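You operate a simulated robot arm through the tools that you are given. There is no shell and no other tool.

You are at the controls of a simulated two-armed robot. One attempt, no reset.

## Task
Drop the three white beads from the holders into the basket and warm the basin into the green.
Fine: leave the stained bead; steam off at the end.
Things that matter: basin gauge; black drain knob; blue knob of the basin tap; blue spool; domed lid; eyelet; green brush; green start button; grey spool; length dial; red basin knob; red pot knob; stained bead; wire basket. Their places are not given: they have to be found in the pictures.

It is judged by the outcome, as a careful person would: the job done as asked, and still so three seconds after it is handed in. It fails if anything else is knocked over, pushed out of place, dropped, spilled or broken.

## Robot
Two 7-joint arms with fingered hands on one trunk that stands fixed in place. Base frame: the origin is at the foot of the trunk, x ahead of it, y to its left, z up; the work surface is at about z = 840. Units: mm, degrees, N and s.
The left shoulder is at [33, 92, 1185], the right one opposite. With the tool pointing down near the work surface each hand reaches from about 100 to 520 mm from the base axis, measured 20 degrees to its own side. Payload 2.1 kg a hand.
The tool frame of a hand sits at the grasp point between the pads (the TCP): z along the fingers, y along the line on which they close. The tips reach 20 mm beyond it. The gripper opens to 68 mm. The gripper's body begins 23 mm behind the TCP. The gripper is a hand of 5 fingers: y runs from the thumb to the fingers, the wrist lies at [-10, -79, -131] in the tool frame.
Orientation is told as [roll, pitch, yaw] about the base's x, y, z axes, in that order, counted from this pose: with the fingers straight down and the wrist toward the robot, the tool's x, y and z point along [0, 1, 0], [1, 0, 0] and [0, 0, -1] of the base frame.

## Interface
- The arms move only by the tool play_rows. It takes "left_increments", "right_increments" or both (then of equal length, played together; a hand with none holds still); each is a list of rows, each a list of 6 numbers: the shift along the tool's x, y, z in units of 30 mm (1.0 is 30 mm), then the turn, a rotation vector about the tool's x, y, z in units of 4 degrees (1.0 is 4 degrees). In form: [[dx, dy, dz, ax, ay, az], ...]. A call has 1 to 20 rows; each row shifts and turns the commanded pose from where the row before left it, along the tool's axes as they then stand. A call with a number of a shift or a turn outside -1 to 1 is refused whole. A row lasts 0.2 s, in which the tool goes at most 50 mm and 8.6 degrees; a call with a longer step from one row to the next is refused whole. A pose out of reach is approached as far as the arm can. The call stops where the force on the tool passes 50 N (or 10 N more than at its start, if that is more) or the arm is blocked; 0.2 s more then pass. In this call time passes only in rows, and 0.2 s behind the last. The reply holds the time, the measured pose of the TCP, the force on the tool along the base axes, the opening and the grip force, in the units named above and with some noise, with the torque about the TCP (base axes, N m) and any sound that the robot's microphone picked up, and new pictures: "pictures" is both (left out), scene, wrist or none (wrist: the cameras of the hands that moved).
- Cameras (640 x 400 px; columns grow to the right, rows downward): "scene" is now at [108.4, 36.5, 1337.4]; the picture's right is [0.40, -0.92, 0.00], its down [-0.53, -0.23, -0.81] and it looks along [0.75, 0.32, -0.58] (base axes); focal length 233 px, centre (320, 200). "left" rides on the left gripper at [-54, -58, -72] in its tool frame; the picture's right is [-0.57, -0.39, 0.73], its down [0.73, -0.64, 0.23] and it looks along [0.38, 0.66, 0.65] (tool axes); focal length 226 px, centre (320, 200). "right" rides on the right gripper at [54, -58, -72] in its tool frame; the picture's right is [-0.57, 0.39, -0.73], its down [-0.73, -0.64, 0.23] and it looks along [-0.38, 0.66, 0.65] (tool axes); focal length 226 px, centre (320, 200).
- raise_lower(by): slides the trunk up (or, below 0, down) by that many mm; the arms and the scene camera ride with it, the base frame stays. It gives what a move gives, with no picture.
- finger_targets(index, middle, ring, little, thumb_bend, thumb_turn, hand): sets how far each is bent, from 0 (flat) to 1 (curled in); at 0.3 the hand is open as for a grip, at 0.7 the pads meet at the TCP. One left out holds its place. A second passes; each finger stops where it meets its share of the squeeze, and holds until it gets a number again. It is the only way to open and close the hand. It gives what a move gives, with no picture; readings hold the bend of each and the force on index, middle, ring, little, thumb and palm. thumb_turn goes from beside the hand (0) to across from the fingers (1), as for a grip.
- head_to(pan, tilt): turns the head with the scene camera to pan (to the left, within 86 degrees either way) and tilt (down, from -29 to 69), counted from straight ahead of the robot. It gives what a move gives, and a new picture of the scene camera.
- probe_pixels(camera, pixels): for up to 12 pixels [column, row] of the newest picture of that camera ("zoom" is the newest enlarged one), the place [x, y, z] in the base frame of the surface seen there, good to about 2 mm. It takes no simulated time.
- enlarge(camera, box): a new picture of the part [left, top, right, bottom] of that camera's present view, enlarged. It takes no simulated time.
- sign_off(): hands the job in; it is judged then, once.

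Open the grippers and draw the arms clear of the work before you hand the job in, unless the task says otherwise.

The tools are called after "Request:" as name(argument=value, ...) on one line, values as JSON. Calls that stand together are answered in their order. play_rows: Moves the arms, as the interface text tells. Its arguments: {"type":"object","properties":{"left_increments":{"type":"array"},"right_increments":{"type":"array"},"pictures":{"type":"string","enum":["both","scene","wrist","none"]}},"required":[]} The other tools are called the same way: raise_lower (by) slides the trunk up or down; finger_targets (index, middle, ring, little, thumb_bend, thumb_turn, hand) moves the fingers one by one; head_to (pan, tilt) turns the head that bears the scene camera; probe_pixels (camera, pixels) gives the place of the surface under pixels of a picture; enlarge (camera, box) takes an enlarged picture of a part of a camera's view; sign_off () hands the job in.

At the start:

```text
time: 0.0
left_tool_pos: [290.7, 296.1, 1178.8]
left_tool_rot: [0.0, 0.0, 0.0]
left_contact_force: [-0.2, 0.0, 0.2]
left_ft_torque: [-0.01, 0.01, 0.0]
left_grip_width: 67.7
left_finger_force: 0.0
left_shape: jaw
left_bend: [0.3, 0.3, 0.3, 0.3, 0.3, 0.98]
left_finger forces: [0.0, 0.0, 0.0, 0.0, 0.0, 0.0]
right_tool_pos: [408.0, -71.2, 1199.6]
right_tool_rot: [0.0, 0.0, 0.0]
right_contact_force: [0.0, 0.4, 0.4]
right_ft_torque: [0.01, 0.02, -0.03]
right_grip_width: 67.8
right_finger_force: 0.1
right_shape: jaw
right_bend: [0.3, 0.3, 0.3, 0.3, 0.3, 0.98]
right_finger forces: [0.1, 0.1, 0.0, 0.0, 0.0, 0.0]
trunk travel left (down, up): [-425.0, 479.0]
head pan, tilt: [23.5, 35.4]
```

scene: 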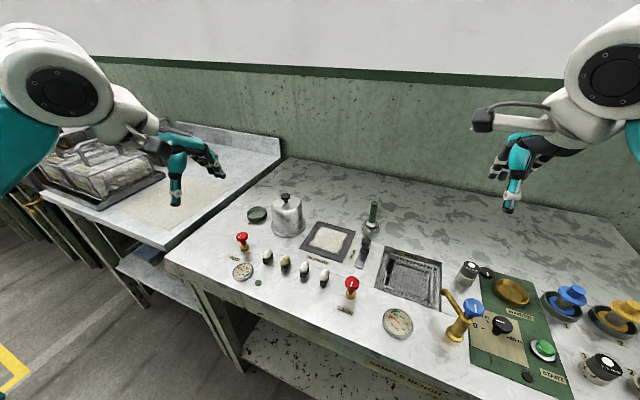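
right: 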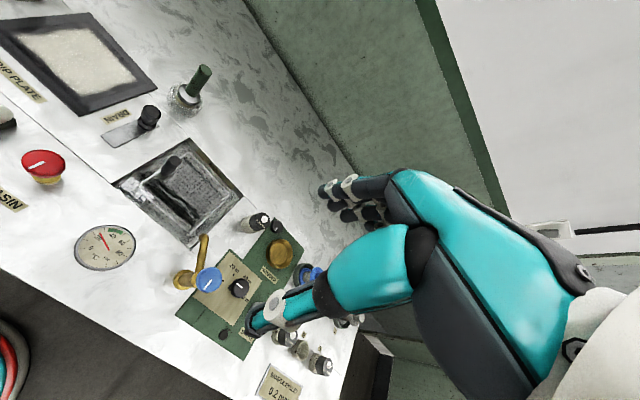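
left: 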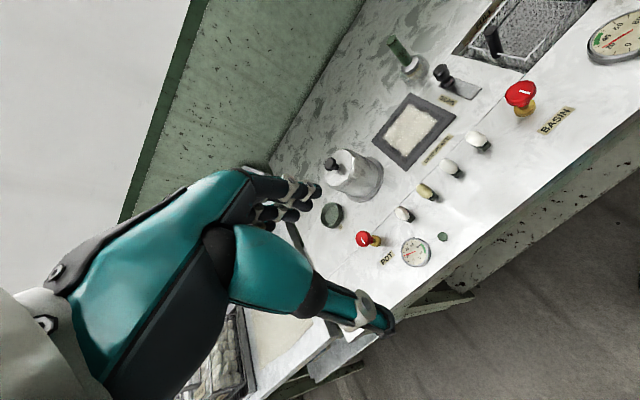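

The scene shows the bench with four holders around (268-325, 257-280), the basket in the basin near (408, 280), red knobs at (242, 240) and (351, 285). I'll enlarge these regions to see details.

Request:
enlarge(camera="scene", box=[220, 180, 380, 320])

Request:
enlarge(camera="scene", box=[340, 230, 500, 350])

Request:
enlarge(camera="scene", box=[440, 250, 640, 400])

```text
2.86 times, centred on (300, 250) of scene
```

zoom: 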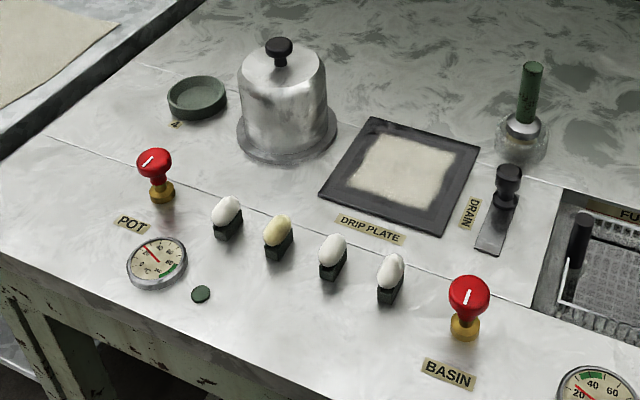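

```text
3.33 times, centred on (420, 290) of scene
```

zoom: 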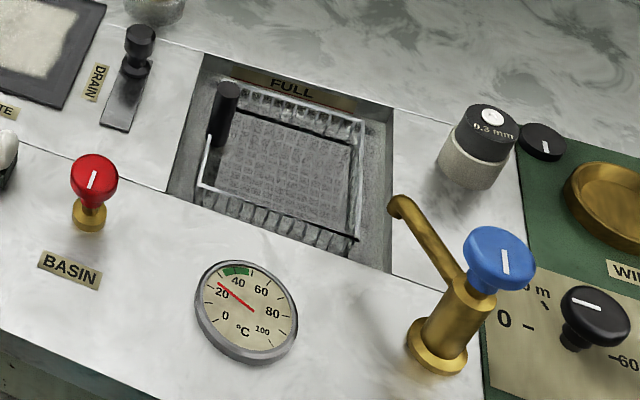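

```text
2.67 times, centred on (540, 325) of scene
```

zoom: 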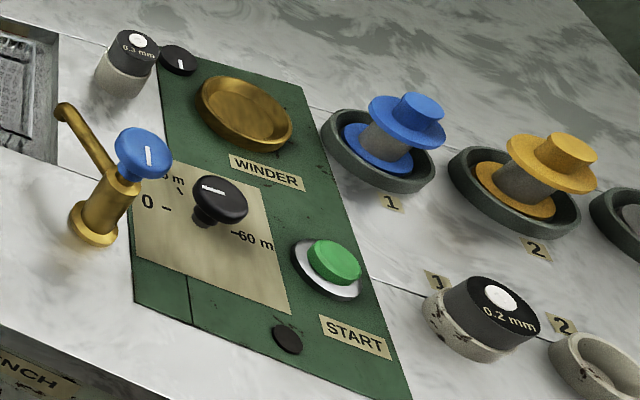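

Beads 1, 3, 4 look white and bead 2 (yellowish, scene (285,262)) is stained. I'll probe the positions of the beads, knobs and basket, and turn the head for a better view.

Request:
head_to(pan=10, tilt=50)

```text
time: 0.8
left_tool_pos: [290.9, 295.8, 1179.4]
left_tool_rot: [0.1, 0.1, -0.1]
left_contact_force: [0.3, -0.1, 0.7]
left_ft_torque: [-0.02, 0.01, 0.02]
left_grip_width: 68.0
left_finger_force: 0.0
left_shape: jaw
left_bend: [0.3, 0.3, 0.3, 0.3, 0.3, 0.98]
left_finger forces: [0.0, 0.1, 0.0, 0.0, 0.0, 0.1]
right_tool_pos: [408.6, -71.0, 1198.9]
right_tool_rot: [-0.1, 0.0, 0.0]
right_contact_force: [0.2, 0.5, -0.3]
right_ft_torque: [0.04, -0.01, 0.02]
right_grip_width: 67.5
right_finger_force: 0.0
right_shape: jaw
right_bend: [0.3, 0.3, 0.3, 0.3, 0.3, 0.98]
right_finger forces: [0.0, 0.1, 0.1, 0.0, 0.0, 0.1]
trunk travel left (down, up): [-425.0, 479.0]
head pan, tilt: [10.0, 50.0]
```

scene: 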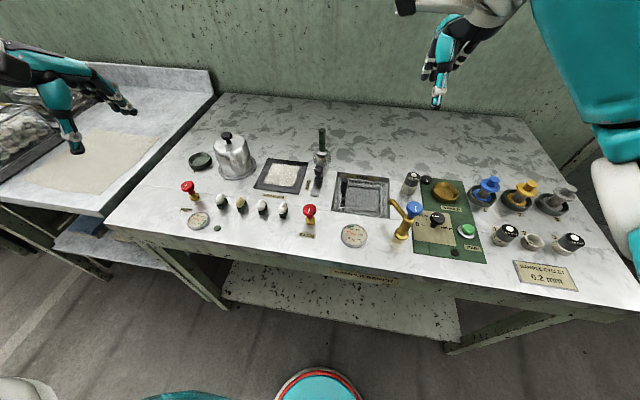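

The whole bench is in view now. I'll enlarge the left half with the holders, and the basin area.

Request:
enlarge(camera="scene", box=[170, 120, 330, 240])

Request:
enlarge(camera="scene", box=[290, 150, 410, 250])

```text
3.33 times, centred on (250, 180) of scene
```

zoom: 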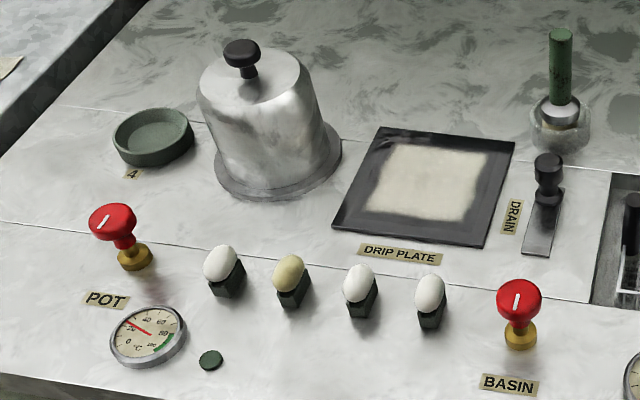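

```text
4.00 times, centred on (350, 200) of scene
```

zoom: 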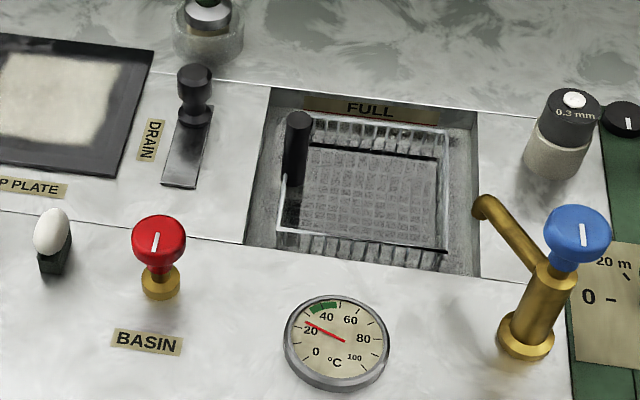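

In this zoom the basket lies in the basin with a black handle at (297,155), the basin gauge reads about 20 with green at 30-45. I'll probe these places.

Request:
probe_pixels(camera="zoom", pixels=[[158, 243], [160, 285], [297, 120], [292, 180], [370, 190], [300, 115], [448, 130], [445, 248], [278, 232], [360, 105], [460, 200], [262, 200]])

Request:
probe_pixels(camera="zoom", pixels=[[577, 230], [528, 330], [490, 208], [335, 340], [195, 75], [185, 170], [52, 230], [52, 262], [340, 220], [330, 260], [250, 240], [480, 275]])

Request:
probe_pixels(camera="scene", pixels=[[222, 199], [242, 202], [263, 205], [283, 208], [188, 186], [309, 210], [198, 220], [217, 228], [222, 208], [322, 135]])

```text
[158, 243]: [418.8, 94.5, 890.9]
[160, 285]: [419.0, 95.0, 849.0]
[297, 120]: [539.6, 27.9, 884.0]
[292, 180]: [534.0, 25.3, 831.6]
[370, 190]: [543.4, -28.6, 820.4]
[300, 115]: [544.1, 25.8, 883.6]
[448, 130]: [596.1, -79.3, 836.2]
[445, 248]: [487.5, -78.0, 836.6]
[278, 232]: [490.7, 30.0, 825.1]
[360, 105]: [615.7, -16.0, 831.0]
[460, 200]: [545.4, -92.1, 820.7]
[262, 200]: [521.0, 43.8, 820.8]
```

```text
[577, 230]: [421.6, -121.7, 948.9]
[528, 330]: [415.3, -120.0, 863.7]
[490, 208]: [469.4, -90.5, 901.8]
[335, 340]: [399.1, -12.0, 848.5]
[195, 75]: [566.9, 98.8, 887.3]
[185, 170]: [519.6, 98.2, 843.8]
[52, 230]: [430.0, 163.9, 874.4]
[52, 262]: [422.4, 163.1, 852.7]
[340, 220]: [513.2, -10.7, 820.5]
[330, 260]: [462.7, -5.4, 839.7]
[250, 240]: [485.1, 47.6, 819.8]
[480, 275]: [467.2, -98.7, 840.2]
```

```text
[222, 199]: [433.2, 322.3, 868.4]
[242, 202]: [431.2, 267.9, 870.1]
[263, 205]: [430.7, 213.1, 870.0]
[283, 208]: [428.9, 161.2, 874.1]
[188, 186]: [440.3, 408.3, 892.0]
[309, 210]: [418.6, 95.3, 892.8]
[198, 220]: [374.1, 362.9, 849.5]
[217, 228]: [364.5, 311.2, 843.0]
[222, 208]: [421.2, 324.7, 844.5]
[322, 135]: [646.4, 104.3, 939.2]
```

The water/base in the basin reads a flat z≈820.5, and beads sit at y≈322, 268 (stained), 213, 161. I'll look more closely at the basin and at the hands.

Request:
enlarge(camera="scene", box=[325, 165, 397, 220])

Request:
enlarge(camera="scene", box=[0, 40, 150, 160])

Request:
enlarge(camera="right", box=[40, 60, 280, 280])

Request:
enlarge(camera="left", box=[340, 60, 580, 280])

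```text
7.27 times, centred on (361, 192) of scene
```

zoom: 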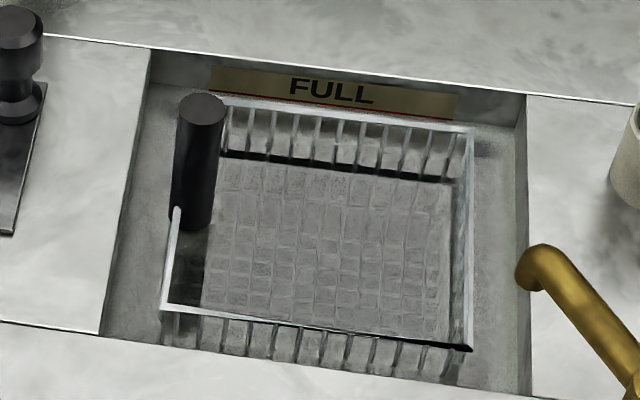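

```text
3.33 times, centred on (75, 100) of scene
```

zoom: 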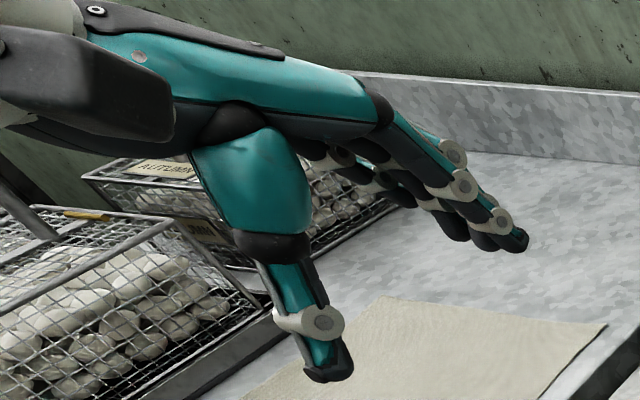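

```text
1.82 times, centred on (160, 170) of right
```

zoom: 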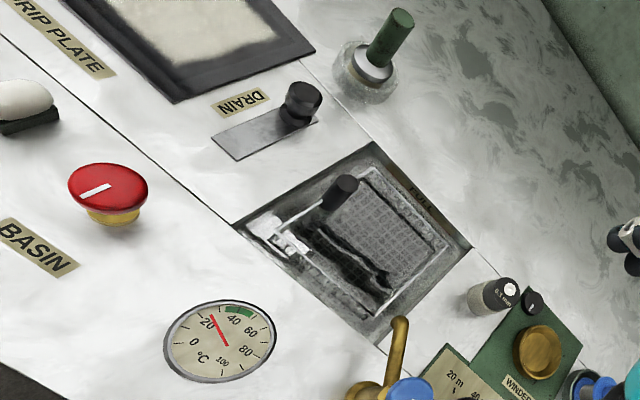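

```text
1.82 times, centred on (460, 170) of left
```

zoom: 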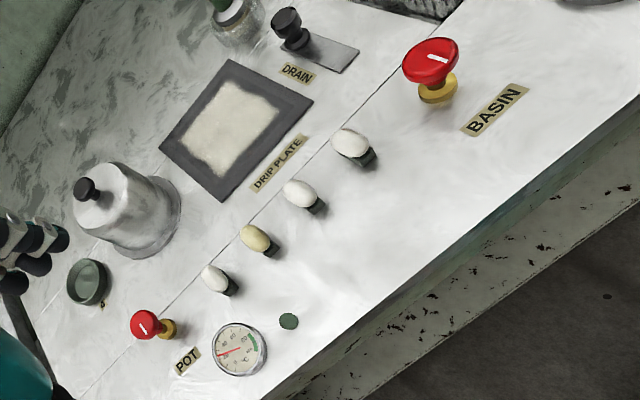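

The basin holds water and the gauge sits near 20. I'll zoom in tight on the beads and measure their outline.

Request:
enlarge(camera="scene", box=[210, 185, 300, 225])

Request:
probe_pixels(camera="zoom", pixels=[[40, 200], [70, 200], [90, 130], [90, 60], [80, 150], [90, 180], [370, 130], [330, 200], [520, 150], [480, 220], [500, 190], [520, 110]])

Request:
probe_pixels(camera="scene", pixels=[[363, 178], [363, 179], [363, 180], [363, 181], [363, 177], [363, 176]])

```text
7.11 times, centred on (255, 205) of scene
```

zoom: 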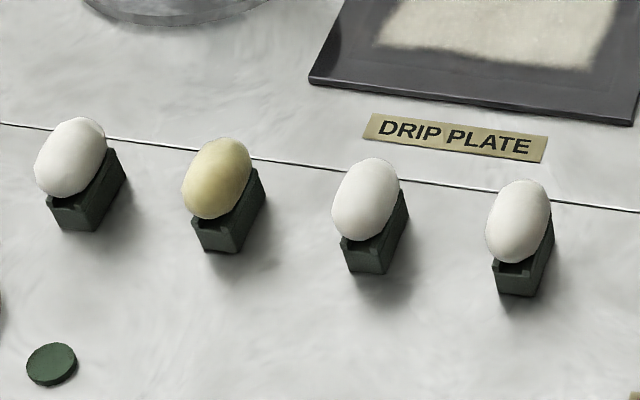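

```text
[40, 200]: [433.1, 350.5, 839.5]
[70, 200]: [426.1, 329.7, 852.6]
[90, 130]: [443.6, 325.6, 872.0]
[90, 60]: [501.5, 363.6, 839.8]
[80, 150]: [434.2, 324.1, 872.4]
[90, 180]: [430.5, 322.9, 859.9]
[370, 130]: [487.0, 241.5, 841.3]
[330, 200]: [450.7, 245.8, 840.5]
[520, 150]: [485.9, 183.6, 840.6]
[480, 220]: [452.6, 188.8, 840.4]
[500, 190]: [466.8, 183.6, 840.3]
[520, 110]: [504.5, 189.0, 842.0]
```

```text
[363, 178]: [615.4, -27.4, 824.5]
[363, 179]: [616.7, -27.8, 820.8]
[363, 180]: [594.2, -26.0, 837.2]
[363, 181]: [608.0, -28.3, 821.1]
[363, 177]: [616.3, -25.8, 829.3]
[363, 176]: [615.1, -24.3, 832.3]
```

Beads lie lengthwise along x on little blocks. I'll measure the bead/holder outline and the hand's own fingertip positions (thumb tip ~(78,152), finger tips ~(135,113)).

Request:
probe_pixels(camera="scene", pixels=[[78, 151], [76, 148], [80, 153], [134, 112], [132, 110], [128, 109], [124, 110], [118, 104], [72, 136], [60, 90]])

Request:
enlarge(camera="scene", box=[270, 195, 300, 220])

Request:
probe_pixels(camera="zoom", pixels=[[300, 110], [300, 160], [300, 210], [260, 160], [340, 140], [320, 100], [340, 120], [270, 230], [330, 240], [270, 270], [360, 200], [300, 320]])

```text
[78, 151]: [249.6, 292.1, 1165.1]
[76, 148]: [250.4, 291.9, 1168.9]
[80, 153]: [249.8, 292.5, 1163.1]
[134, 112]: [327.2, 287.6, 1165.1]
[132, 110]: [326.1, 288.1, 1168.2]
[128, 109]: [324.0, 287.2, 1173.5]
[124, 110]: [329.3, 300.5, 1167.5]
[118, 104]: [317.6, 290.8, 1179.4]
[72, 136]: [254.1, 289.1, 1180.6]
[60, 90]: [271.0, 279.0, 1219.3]
```

```text
16.00 times, centred on (285, 208) of scene
```

zoom: 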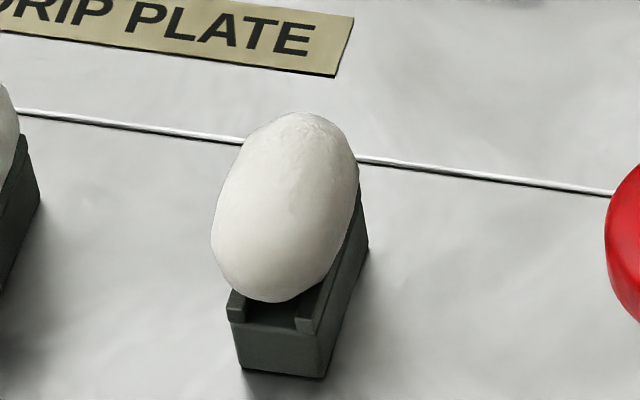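

```text
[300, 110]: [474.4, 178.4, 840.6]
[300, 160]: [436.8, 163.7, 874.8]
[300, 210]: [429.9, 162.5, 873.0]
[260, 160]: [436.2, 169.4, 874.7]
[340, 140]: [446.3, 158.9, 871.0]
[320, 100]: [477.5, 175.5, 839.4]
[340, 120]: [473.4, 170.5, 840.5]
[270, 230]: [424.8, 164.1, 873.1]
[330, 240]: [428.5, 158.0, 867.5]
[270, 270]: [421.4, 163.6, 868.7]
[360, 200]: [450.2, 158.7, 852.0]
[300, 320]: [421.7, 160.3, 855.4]
```

The fingertips sit ~16 mm below the TCP with index at about -8 and middle at +8 across. Now I'll measure the holder block and the knobs more precisely.

Request:
probe_pixels(camera="zoom", pixels=[[235, 308], [240, 340], [280, 350], [310, 310], [310, 330], [325, 360], [345, 270], [355, 240], [365, 245], [335, 300], [240, 365], [215, 240]])

Request:
enlarge(camera="scene", box=[293, 195, 325, 240])

Request:
probe_pixels(camera="zoom", pixels=[[320, 130], [270, 140], [370, 140], [320, 90], [320, 180], [320, 110], [320, 210], [320, 240], [320, 270], [280, 110], [360, 110], [320, 160]])

```text
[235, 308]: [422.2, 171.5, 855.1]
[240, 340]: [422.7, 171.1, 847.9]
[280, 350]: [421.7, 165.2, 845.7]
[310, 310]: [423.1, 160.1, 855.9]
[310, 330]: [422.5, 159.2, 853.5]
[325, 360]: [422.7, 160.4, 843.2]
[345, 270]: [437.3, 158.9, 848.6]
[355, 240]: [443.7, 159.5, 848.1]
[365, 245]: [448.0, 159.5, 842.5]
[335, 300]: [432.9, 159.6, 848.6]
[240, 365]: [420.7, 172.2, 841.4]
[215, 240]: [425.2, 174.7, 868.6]
```

```text
8.89 times, centred on (309, 218) of scene
```

zoom: 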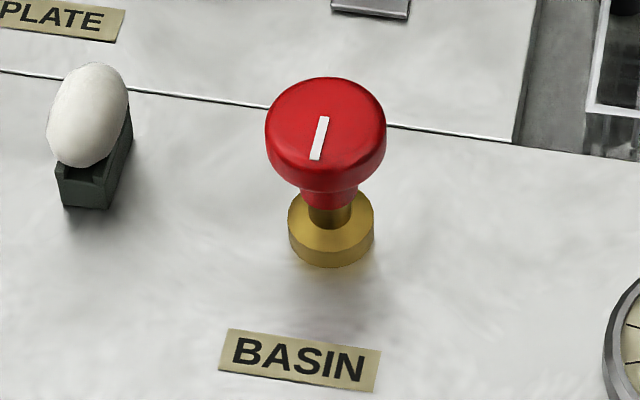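

```text
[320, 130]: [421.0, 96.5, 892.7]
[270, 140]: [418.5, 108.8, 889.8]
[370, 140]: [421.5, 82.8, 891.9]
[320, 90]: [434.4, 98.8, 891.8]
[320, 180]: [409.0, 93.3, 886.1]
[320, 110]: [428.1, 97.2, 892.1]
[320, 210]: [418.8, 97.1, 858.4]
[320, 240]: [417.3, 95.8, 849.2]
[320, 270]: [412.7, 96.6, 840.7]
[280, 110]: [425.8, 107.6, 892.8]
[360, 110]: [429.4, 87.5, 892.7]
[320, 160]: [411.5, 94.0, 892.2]
```

Block spans x 421–448, y 159–171, top z 855; bead ~23 wide, ~30 long, top z 875; basin knob is centred near (421, 96), z 880–893. I'll move the right arm out of the way to the right and check how the left fingers look with ring and little flattened.

Request:
play_rows(right_increments=[[-1, -0.4, 0, 0, 0, 0], [-1, -0.4, 0, 0, 0, 0], [-1, -0.4, 0, 0, 0, 0], [-1, -0.4, 0, 0, 0, 0], [-1, -0.4, 0, 0, 0, 0], [-1, -0.4, 0, 0, 0, 0], [-1, -0.4, 0, 0, 0, 0]], pictures="none")

Request:
finger_targets(hand="left", ring=0, little=0)

Request:
head_to(pan=25, tilt=40)

```text
time: 2.4
left_tool_pos: [290.7, 294.7, 1177.7]
left_tool_rot: [0.0, 0.0, -0.1]
left_contact_force: [-0.1, -0.2, -0.9]
left_ft_torque: [-0.04, -0.02, 0.04]
left_grip_width: 67.8
left_finger_force: 0.0
left_shape: jaw
left_bend: [0.3, 0.3, 0.3, 0.3, 0.3, 0.98]
left_finger forces: [0.0, 0.0, 0.0, 0.1, 0.0, 0.0]
right_tool_pos: [324.0, -282.0, 1199.7]
right_tool_rot: [-0.1, 0.0, 0.1]
right_contact_force: [0.5, 0.2, 0.1]
right_ft_torque: [0.01, 0.06, -0.02]
right_grip_width: 67.5
right_finger_force: 0.1
right_shape: jaw
right_bend: [0.3, 0.3, 0.3, 0.3, 0.3, 0.98]
right_finger forces: [0.1, 0.1, 0.1, 0.0, 0.1, 0.0]
trunk travel left (down, up): [-425.0, 479.0]
head pan, tilt: [10.0, 50.0]
```

```text
time: 3.4
left_tool_pos: [290.9, 295.4, 1179.0]
left_tool_rot: [0.0, 0.1, 0.1]
left_contact_force: [0.4, -0.4, 0.2]
left_ft_torque: [0.0, -0.02, 0.0]
left_grip_width: 62.1
left_finger_force: 0.1
left_shape: fingers
left_bend: [0.3, 0.3, 0.0, 0.0, 0.3, 0.98]
left_finger forces: [0.1, 0.0, 0.1, 0.1, 0.0, 0.1]
right_tool_pos: [323.5, -282.0, 1200.0]
right_tool_rot: [0.0, 0.0, 0.0]
right_contact_force: [0.3, -0.5, 0.4]
right_ft_torque: [0.0, 0.01, -0.02]
right_grip_width: 67.7
right_finger_force: 0.0
right_shape: jaw
right_bend: [0.3, 0.3, 0.3, 0.3, 0.3, 0.98]
right_finger forces: [0.0, 0.0, 0.0, 0.0, 0.1, 0.0]
trunk travel left (down, up): [-425.0, 479.0]
head pan, tilt: [10.0, 50.0]
```

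```text
time: 4.1
left_tool_pos: [292.0, 295.4, 1177.9]
left_tool_rot: [0.0, -0.1, 0.0]
left_contact_force: [-0.4, 0.5, -0.5]
left_ft_torque: [-0.01, 0.0, 0.02]
left_grip_width: 61.8
left_finger_force: 0.0
left_shape: fingers
left_bend: [0.3, 0.3, 0.0, 0.0, 0.3, 0.98]
left_finger forces: [0.0, 0.0, 0.1, 0.1, 0.1, 0.1]
right_tool_pos: [323.5, -279.7, 1199.3]
right_tool_rot: [0.0, -0.2, -0.1]
right_contact_force: [-0.1, 0.0, -1.5]
right_ft_torque: [0.0, 0.01, -0.02]
right_grip_width: 68.0
right_finger_force: 0.1
right_shape: jaw
right_bend: [0.3, 0.3, 0.3, 0.3, 0.3, 0.98]
right_finger forces: [0.0, 0.0, 0.0, 0.1, 0.1, 0.0]
trunk travel left (down, up): [-425.0, 479.0]
head pan, tilt: [25.0, 40.0]
```

scene: 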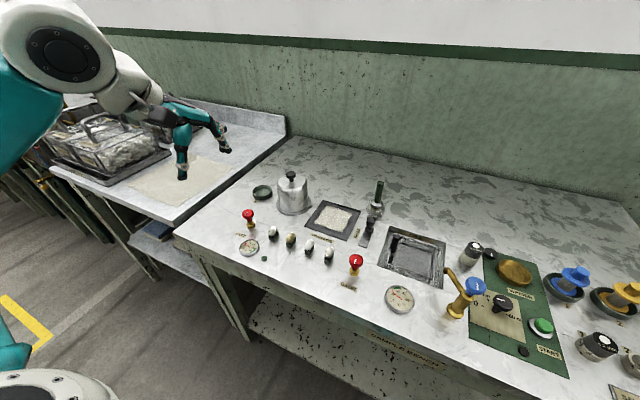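

Ring and little are flat now; I'll enlarge the left hand to see their clearance, and probe their tips.

Request:
enlarge(camera="scene", box=[140, 85, 250, 195])

Request:
enlarge(camera="left", box=[160, 120, 420, 350])

```text
3.64 times, centred on (195, 140) of scene
```

zoom: 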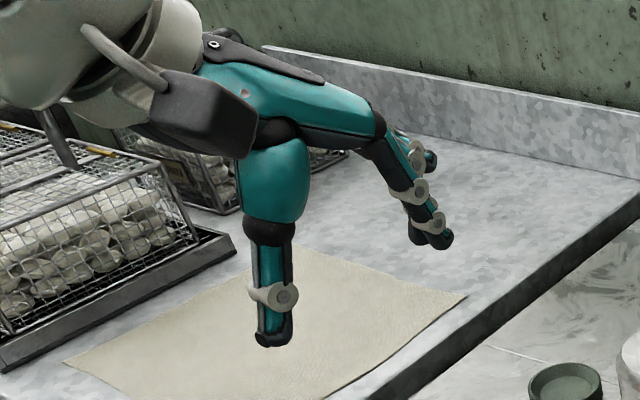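

```text
1.74 times, centred on (290, 235) of left
```

zoom: 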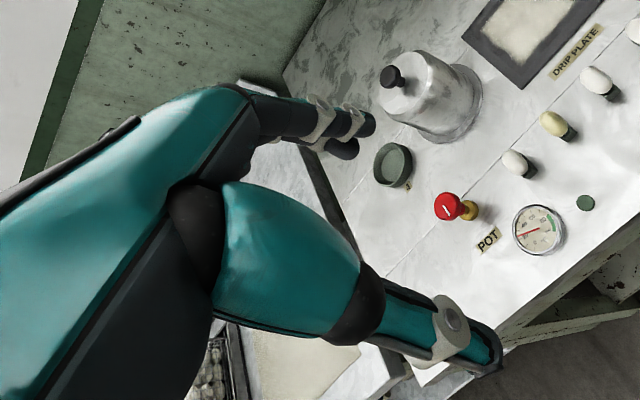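

The flattened fingers stick out forward; I need to check clearance to the domed lid at scene (290,195) and other things behind the beads.

Request:
probe_pixels(camera="scene", pixels=[[291, 175], [292, 200], [291, 209], [278, 200], [306, 200], [292, 212], [248, 214], [248, 226], [264, 191], [320, 218], [272, 232], [290, 238]])

Request:
probe_pixels(camera="zoom", pixels=[[300, 10]])

Request:
probe_pixels(camera="scene", pixels=[[228, 151], [225, 148], [222, 140], [228, 133], [226, 129], [183, 178]])

```text
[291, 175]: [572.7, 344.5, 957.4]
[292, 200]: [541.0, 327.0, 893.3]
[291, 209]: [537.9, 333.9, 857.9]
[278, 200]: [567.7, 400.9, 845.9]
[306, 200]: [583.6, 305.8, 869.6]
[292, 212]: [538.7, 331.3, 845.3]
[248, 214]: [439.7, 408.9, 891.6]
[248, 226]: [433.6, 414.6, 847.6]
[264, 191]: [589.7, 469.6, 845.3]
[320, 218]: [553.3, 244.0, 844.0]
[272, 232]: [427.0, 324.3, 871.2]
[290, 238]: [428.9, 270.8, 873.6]
```

```text
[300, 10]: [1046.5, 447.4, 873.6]
```

```text
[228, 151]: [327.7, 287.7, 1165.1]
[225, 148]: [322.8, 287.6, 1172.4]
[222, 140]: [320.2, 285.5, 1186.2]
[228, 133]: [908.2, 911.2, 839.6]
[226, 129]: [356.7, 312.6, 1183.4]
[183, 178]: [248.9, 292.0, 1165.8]
```

Ring/little tips reach ~66 mm ahead of the TCP, clear of the lid (front at x≈538). Now a tight zoom on beads 1–4 with the current view to get centres of each holder.

Request:
enlarge(camera="scene", box=[260, 220, 340, 270])

```text
8.00 times, centred on (300, 245) of scene
```

zoom: 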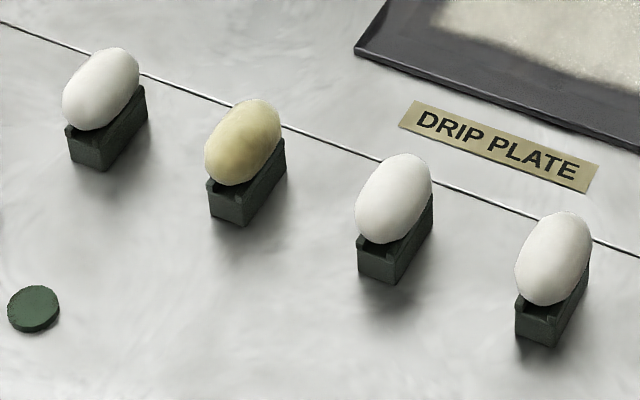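

Request:
probe_pixels(camera="zoom", pixels=[[72, 150], [100, 155], [145, 112], [68, 100], [100, 85], [130, 70], [135, 80], [364, 262], [388, 265], [430, 220], [362, 215], [395, 195]])

Request:
probe_pixels(camera="zoom", pixels=[[420, 170], [428, 185], [375, 235], [520, 320], [548, 330], [586, 285], [520, 270], [555, 250], [580, 230], [590, 245], [535, 297], [110, 115]])

```text
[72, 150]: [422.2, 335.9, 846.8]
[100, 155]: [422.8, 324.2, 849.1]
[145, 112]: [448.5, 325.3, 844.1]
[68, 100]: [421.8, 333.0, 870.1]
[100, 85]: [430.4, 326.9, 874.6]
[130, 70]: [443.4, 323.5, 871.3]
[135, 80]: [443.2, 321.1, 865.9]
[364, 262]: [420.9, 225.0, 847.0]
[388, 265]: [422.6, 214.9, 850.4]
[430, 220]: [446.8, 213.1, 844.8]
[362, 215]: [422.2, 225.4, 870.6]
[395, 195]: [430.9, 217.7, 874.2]
```

```text
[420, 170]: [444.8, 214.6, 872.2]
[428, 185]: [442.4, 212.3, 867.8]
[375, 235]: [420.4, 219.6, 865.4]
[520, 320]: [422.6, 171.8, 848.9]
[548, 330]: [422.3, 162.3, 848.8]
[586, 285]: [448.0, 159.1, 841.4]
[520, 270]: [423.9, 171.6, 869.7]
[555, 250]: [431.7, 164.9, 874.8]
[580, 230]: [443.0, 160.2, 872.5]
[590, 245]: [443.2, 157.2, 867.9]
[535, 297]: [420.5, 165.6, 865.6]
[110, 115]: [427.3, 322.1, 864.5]
```

The holders are centred at about y = 330, 275 (stained), 220, 165 with x≈435. I'll lower the trunk 100 mm for reach.

Request:
raise_lower(by=-100)

```text
time: 5.5
left_tool_pos: [291.1, 294.1, 1079.3]
left_tool_rot: [-0.1, -0.1, -0.1]
left_contact_force: [0.0, 0.7, 1.2]
left_ft_torque: [-0.03, 0.0, -0.04]
left_grip_width: 62.2
left_finger_force: 0.1
left_shape: fingers
left_bend: [0.3, 0.3, 0.0, 0.0, 0.3, 0.98]
left_finger forces: [0.0, 0.1, 0.0, 0.0, 0.0, 0.0]
right_tool_pos: [322.9, -280.6, 1099.2]
right_tool_rot: [0.0, 0.0, 0.0]
right_contact_force: [-0.1, -0.1, 0.5]
right_ft_torque: [-0.03, -0.01, -0.02]
right_grip_width: 67.8
right_finger_force: 0.1
right_shape: jaw
right_bend: [0.3, 0.3, 0.3, 0.3, 0.3, 0.98]
right_finger forces: [0.0, 0.0, 0.0, 0.0, 0.1, 0.1]
trunk travel left (down, up): [-325.0, 579.0]
head pan, tilt: [25.0, 40.0]
```

Next I move the left hand above bead 1 to about (435, 330, 940).

Request:
play_rows(left_increments=[[0.192, 0.8, 0.772, 0, 0, 0], [0.192, 0.8, 0.772, 0, 0, 0], [0.192, 0.8, 0.772, 0, 0, 0], [0.192, 0.8, 0.772, 0, 0, 0], [0.192, 0.8, 0.772, 0, 0, 0], [0.192, 0.8, 0.772, 0, 0, 0]], pictures="both")

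```text
time: 6.9
left_tool_pos: [435.4, 328.5, 939.1]
left_tool_rot: [0.0, 0.0, 0.0]
left_contact_force: [0.0, 0.3, 0.1]
left_ft_torque: [0.02, -0.02, 0.02]
left_grip_width: 62.2
left_finger_force: 0.0
left_shape: fingers
left_bend: [0.3, 0.3, 0.0, 0.0, 0.3, 0.98]
left_finger forces: [0.1, 0.0, 0.0, 0.0, 0.0, 0.0]
right_tool_pos: [324.1, -280.6, 1099.3]
right_tool_rot: [0.0, 0.0, 0.0]
right_contact_force: [-0.2, 0.6, 0.1]
right_ft_torque: [-0.02, 0.01, 0.02]
right_grip_width: 67.7
right_finger_force: 0.1
right_shape: jaw
right_bend: [0.3, 0.3, 0.3, 0.3, 0.3, 0.98]
right_finger forces: [0.0, 0.0, 0.0, 0.0, 0.1, 0.0]
trunk travel left (down, up): [-325.0, 579.0]
head pan, tilt: [25.0, 40.0]
```

scene: 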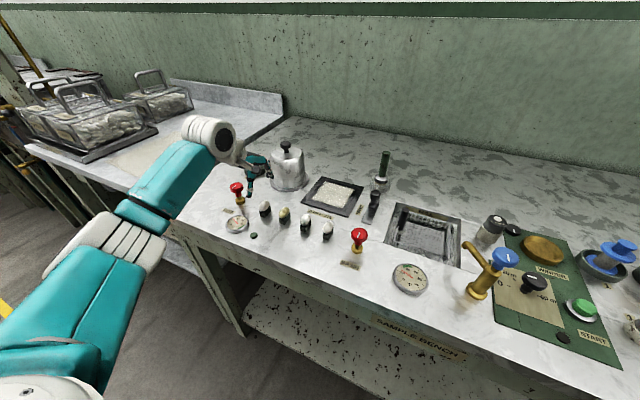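
left: 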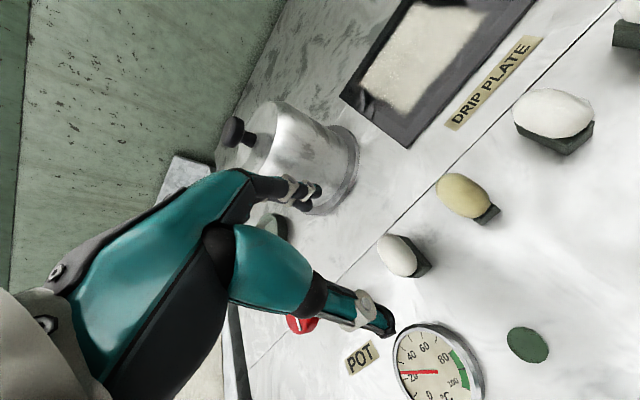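

The bead appears at (397,258) in the left camera, matching where a bead directly below the TCP should be (~(399,253)). I descend to z≈876.

Request:
play_rows(left_increments=[[0, 0, 0.7, 0, 0, 0], [0, 0, 0.7, 0, 0, 0], [0, 0, 0.7, 0, 0, 0]], pictures="both")

Request:
enlarge(camera="scene", box=[210, 140, 320, 250])

Request:
enlarge(camera="left", box=[200, 140, 440, 340])

```text
time: 7.7
left_tool_pos: [433.9, 330.9, 875.7]
left_tool_rot: [0.0, 0.0, 0.0]
left_contact_force: [-0.5, -0.7, -0.2]
left_ft_torque: [0.0, -0.01, -0.01]
left_grip_width: 62.1
left_finger_force: 0.1
left_shape: fingers
left_bend: [0.3, 0.3, 0.0, 0.0, 0.3, 0.98]
left_finger forces: [0.1, 0.0, 0.1, 0.1, 0.1, 0.0]
right_tool_pos: [325.4, -281.3, 1099.1]
right_tool_rot: [0.0, 0.0, 0.0]
right_contact_force: [0.1, -0.8, -0.1]
right_ft_torque: [-0.03, 0.0, -0.01]
right_grip_width: 67.6
right_finger_force: 0.0
right_shape: jaw
right_bend: [0.3, 0.3, 0.3, 0.3, 0.3, 0.98]
right_finger forces: [0.1, 0.1, 0.0, 0.1, 0.0, 0.0]
trunk travel left (down, up): [-325.0, 579.0]
head pan, tilt: [25.0, 40.0]
```

scene: 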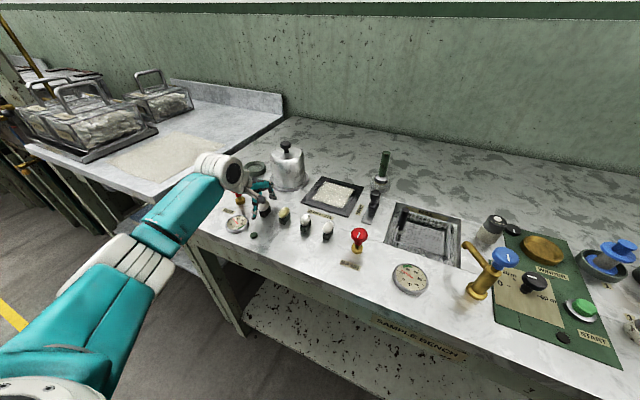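
left: 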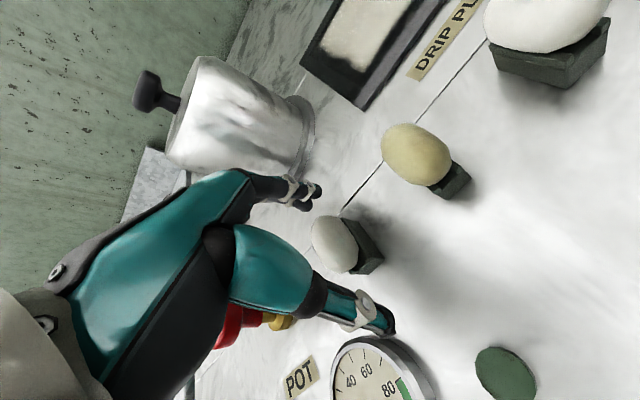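

```text
3.64 times, centred on (265, 195) of scene
```

zoom: 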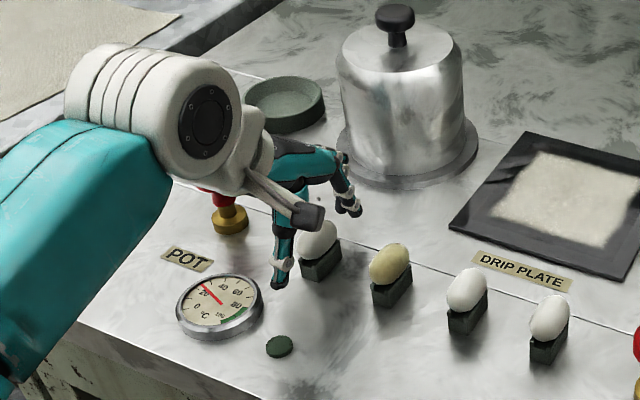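

```text
2.00 times, centred on (320, 240) of left
```

zoom: 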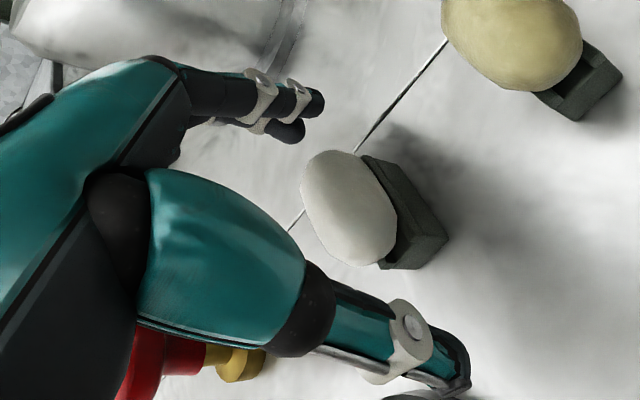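

The bead sits between thumb and index/middle. I lower 4 mm more and close index, middle and thumb partway.

Request:
play_rows(left_increments=[[0, 0, 0.15, 0, 0, 0]], pictures="none")

Request:
finger_targets(hand="left", index=0.48, middle=0.48, thumb_bend=0.48)

Request:
enlarge(camera="left", box=[200, 140, 440, 340])

Request:
enlarge(camera="scene", box=[230, 160, 310, 240])

```text
time: 8.1
left_tool_pos: [435.4, 329.7, 872.7]
left_tool_rot: [-0.1, -0.1, 0.0]
left_contact_force: [0.8, -1.0, 0.0]
left_ft_torque: [0.03, 0.01, 0.01]
left_grip_width: 62.2
left_finger_force: 0.1
left_shape: fingers
left_bend: [0.3, 0.3, 0.0, 0.0, 0.3, 0.98]
left_finger forces: [0.0, 0.1, 0.0, 0.0, 0.1, 0.0]
right_tool_pos: [324.4, -280.7, 1098.9]
right_tool_rot: [0.0, -0.1, 0.0]
right_contact_force: [0.3, -0.1, 0.3]
right_ft_torque: [0.05, 0.02, -0.01]
right_grip_width: 67.8
right_finger_force: 0.0
right_shape: jaw
right_bend: [0.3, 0.3, 0.3, 0.3, 0.3, 0.98]
right_finger forces: [0.0, 0.0, 0.0, 0.0, 0.1, 0.0]
trunk travel left (down, up): [-325.0, 579.0]
head pan, tilt: [25.0, 40.0]
```

```text
time: 9.1
left_tool_pos: [434.3, 328.9, 871.4]
left_tool_rot: [0.0, 0.0, 0.0]
left_contact_force: [-0.4, -0.5, 0.5]
left_ft_torque: [0.01, 0.01, 0.05]
left_grip_width: 33.0
left_finger_force: 0.1
left_shape: fingers
left_bend: [0.48, 0.48, 0.0, 0.0, 0.48, 0.98]
left_finger forces: [0.1, 0.0, 0.1, 0.1, 0.0, 0.0]
right_tool_pos: [324.0, -280.5, 1098.3]
right_tool_rot: [-0.1, 0.0, 0.0]
right_contact_force: [-0.1, -0.4, -0.7]
right_ft_torque: [-0.03, 0.0, -0.01]
right_grip_width: 67.9
right_finger_force: 0.1
right_shape: jaw
right_bend: [0.3, 0.3, 0.3, 0.3, 0.3, 0.98]
right_finger forces: [0.0, 0.1, 0.1, 0.0, 0.0, 0.0]
trunk travel left (down, up): [-325.0, 579.0]
head pan, tilt: [25.0, 40.0]
```

```text
2.00 times, centred on (320, 240) of left
```

zoom: 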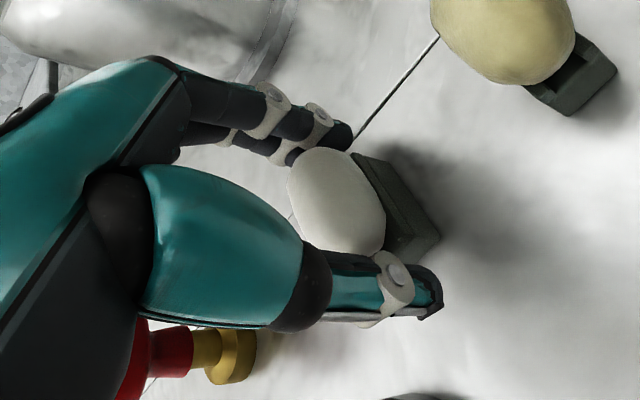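

```text
5.00 times, centred on (270, 200) of scene
```

zoom: 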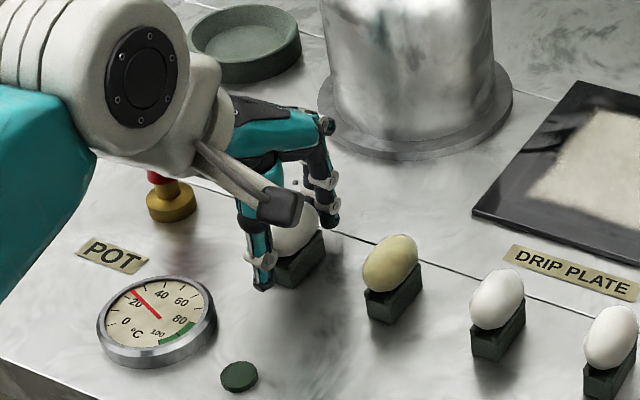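

Opening 33 mm with no contact yet, bead nicely centred. I close further gently.

Request:
finger_targets(hand="left", index=0.56, middle=0.56, thumb_bend=0.56)

Request:
enlarge(camera="left", box=[200, 140, 440, 340])

```text
time: 10.1
left_tool_pos: [435.0, 329.6, 872.5]
left_tool_rot: [-0.1, 0.0, 0.1]
left_contact_force: [1.2, 0.3, -0.5]
left_ft_torque: [0.0, -0.05, -0.03]
left_grip_width: 22.0
left_finger_force: 0.7
left_shape: fingers
left_bend: [0.54, 0.55, 0.0, 0.0, 0.55, 0.98]
left_finger forces: [0.9, 0.7, 0.0, 0.0, 0.5, 0.1]
right_tool_pos: [323.5, -279.4, 1099.5]
right_tool_rot: [0.1, 0.1, -0.1]
right_contact_force: [-0.4, 0.8, 0.4]
right_ft_torque: [0.01, 0.0, -0.03]
right_grip_width: 67.6
right_finger_force: 0.0
right_shape: jaw
right_bend: [0.3, 0.3, 0.3, 0.3, 0.3, 0.98]
right_finger forces: [0.1, 0.0, 0.0, 0.1, 0.1, 0.0]
trunk travel left (down, up): [-325.0, 579.0]
head pan, tilt: [25.0, 40.0]
```

```text
2.00 times, centred on (320, 240) of left
```

zoom: 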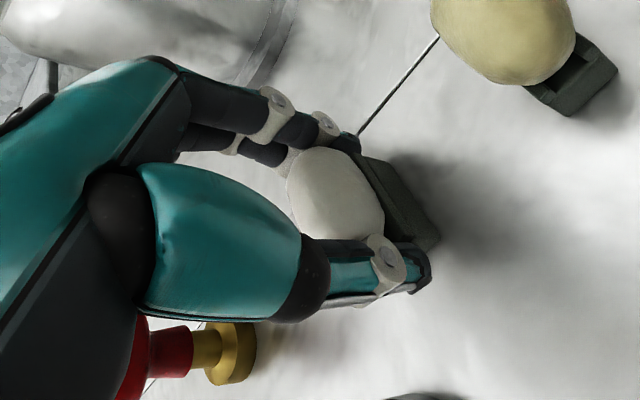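

Contact made (~0.5–0.9 N each). I squeeze a little more for a firm hold.

Request:
finger_targets(hand="left", index=0.62, middle=0.62, thumb_bend=0.62)

Request:
enlarge(camera="left", box=[200, 140, 440, 340])

Request:
enlarge(camera="scene", box=[230, 160, 310, 240])

```text
time: 11.1
left_tool_pos: [435.6, 329.3, 871.1]
left_tool_rot: [0.0, 0.1, 0.0]
left_contact_force: [2.8, 0.1, 0.8]
left_ft_torque: [0.0, -0.06, -0.03]
left_grip_width: 20.1
left_finger_force: 3.7
left_shape: fingers
left_bend: [0.55, 0.57, 0.0, 0.0, 0.56, 0.98]
left_finger forces: [3.0, 2.6, 0.0, 0.0, 2.6, 0.0]
right_tool_pos: [323.8, -280.6, 1099.5]
right_tool_rot: [0.1, 0.1, 0.0]
right_contact_force: [-0.1, -0.4, -0.2]
right_ft_torque: [0.01, -0.01, -0.01]
right_grip_width: 67.7
right_finger_force: 0.1
right_shape: jaw
right_bend: [0.3, 0.3, 0.3, 0.3, 0.3, 0.98]
right_finger forces: [0.0, 0.0, 0.0, 0.0, 0.1, 0.1]
trunk travel left (down, up): [-325.0, 579.0]
head pan, tilt: [25.0, 40.0]
```

```text
2.00 times, centred on (320, 240) of left
```

zoom: 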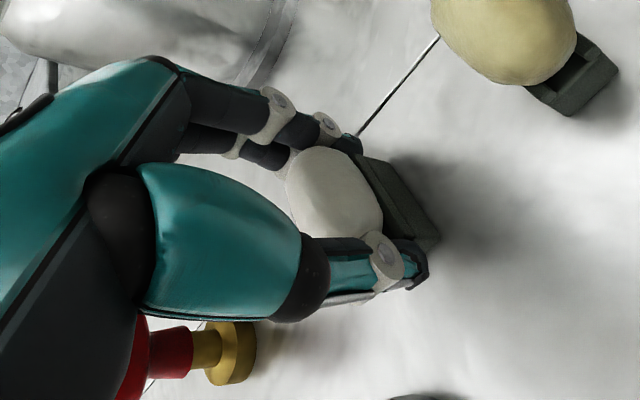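

```text
5.00 times, centred on (270, 200) of scene
```

zoom: 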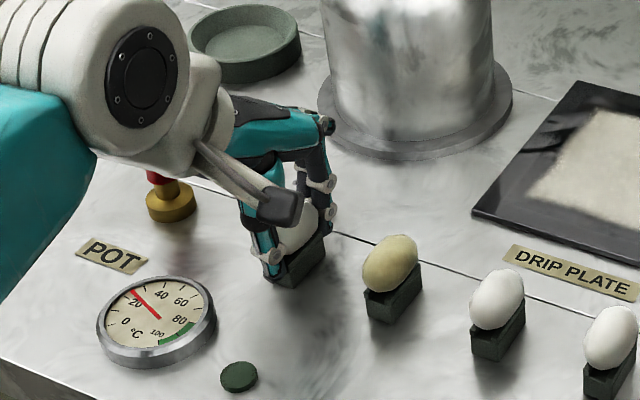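

Grip forces are ~3 N on index, middle and thumb. I lift slowly by ~12 mm and check whether the bead comes along and the holder stays.

Request:
play_rows(left_increments=[[0, 0, -0.1, 0, 0, 0], [0, 0, -0.1, 0, 0, 0], [0, 0, -0.1, 0, 0, 0], [0, 0, -0.1, 0, 0, 0]], pictures="both")

Request:
enlarge(camera="left", box=[200, 140, 440, 340])

Request:
enlarge(camera="scene", box=[230, 160, 310, 240])

```text
time: 12.1
left_tool_pos: [433.9, 329.7, 883.0]
left_tool_rot: [0.0, -0.1, 0.1]
left_contact_force: [0.1, 0.3, -0.5]
left_ft_torque: [-0.01, 0.01, -0.02]
left_grip_width: 18.1
left_finger_force: 3.1
left_shape: fingers
left_bend: [0.56, 0.61, 0.0, 0.0, 0.57, 0.97]
left_finger forces: [2.6, 0.3, 0.0, 0.0, 2.9, 0.1]
right_tool_pos: [324.3, -281.1, 1098.9]
right_tool_rot: [0.0, -0.1, 0.0]
right_contact_force: [1.4, 0.5, 0.3]
right_ft_torque: [-0.01, 0.01, 0.03]
right_grip_width: 67.6
right_finger_force: 0.0
right_shape: jaw
right_bend: [0.3, 0.3, 0.3, 0.3, 0.3, 0.98]
right_finger forces: [0.1, 0.0, 0.1, 0.1, 0.0, 0.0]
trunk travel left (down, up): [-325.0, 579.0]
head pan, tilt: [25.0, 40.0]
```

scene: 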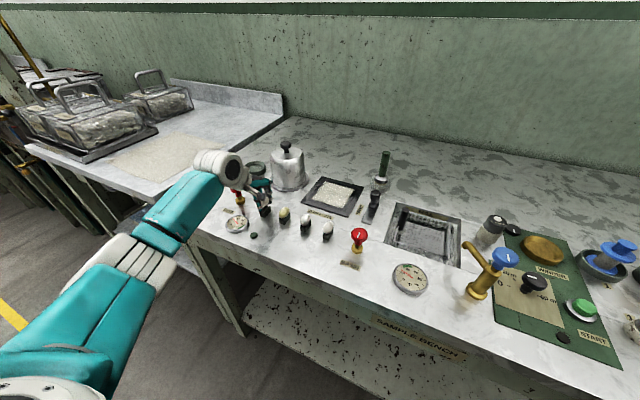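
left: 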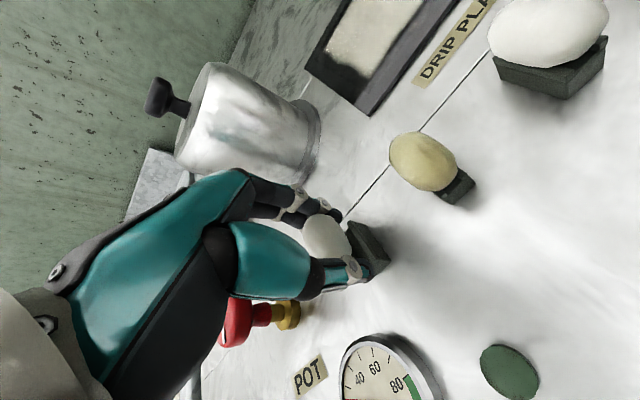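

```text
2.00 times, centred on (320, 240) of left
```

zoom: 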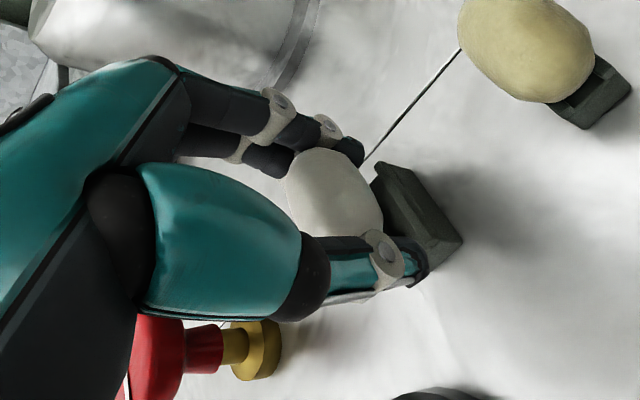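

```text
5.00 times, centred on (270, 200) of scene
```

zoom: 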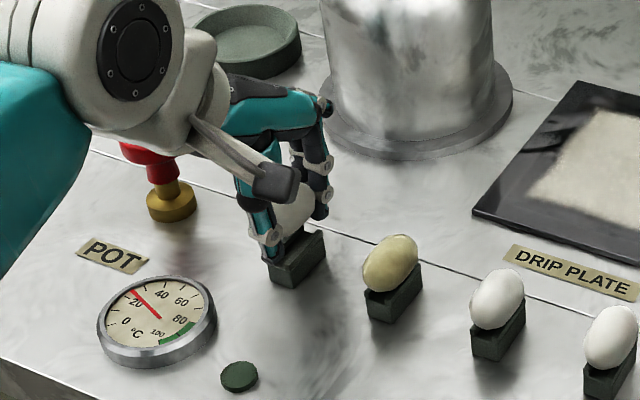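

The bead is up and the holder stayed. The middle finger is only at 0.3 N, so I firm up the squeeze before transporting.

Request:
finger_targets(hand="left", index=0.66, middle=0.68, thumb_bend=0.66)

Request:
enlarge(camera="left", box=[200, 140, 440, 340])

```text
time: 13.1
left_tool_pos: [434.8, 330.0, 883.5]
left_tool_rot: [0.0, 0.0, -0.1]
left_contact_force: [1.0, -0.7, 0.5]
left_ft_torque: [-0.02, 0.02, -0.04]
left_grip_width: 16.8
left_finger_force: 5.3
left_shape: fingers
left_bend: [0.58, 0.65, 0.0, 0.0, 0.56, 0.97]
left_finger forces: [3.5, 1.6, 0.0, 0.0, 5.2, 0.0]
right_tool_pos: [324.7, -281.1, 1099.6]
right_tool_rot: [-0.1, -0.1, 0.1]
right_contact_force: [-0.5, 0.4, 0.3]
right_ft_torque: [0.03, 0.01, -0.01]
right_grip_width: 67.7
right_finger_force: 0.0
right_shape: jaw
right_bend: [0.3, 0.3, 0.3, 0.3, 0.3, 0.98]
right_finger forces: [0.1, 0.0, 0.0, 0.1, 0.0, 0.0]
trunk travel left (down, up): [-325.0, 579.0]
head pan, tilt: [25.0, 40.0]
```

```text
2.00 times, centred on (320, 240) of left
```

zoom: 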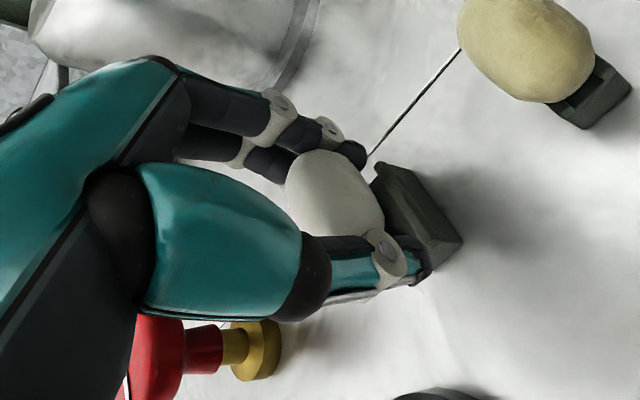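

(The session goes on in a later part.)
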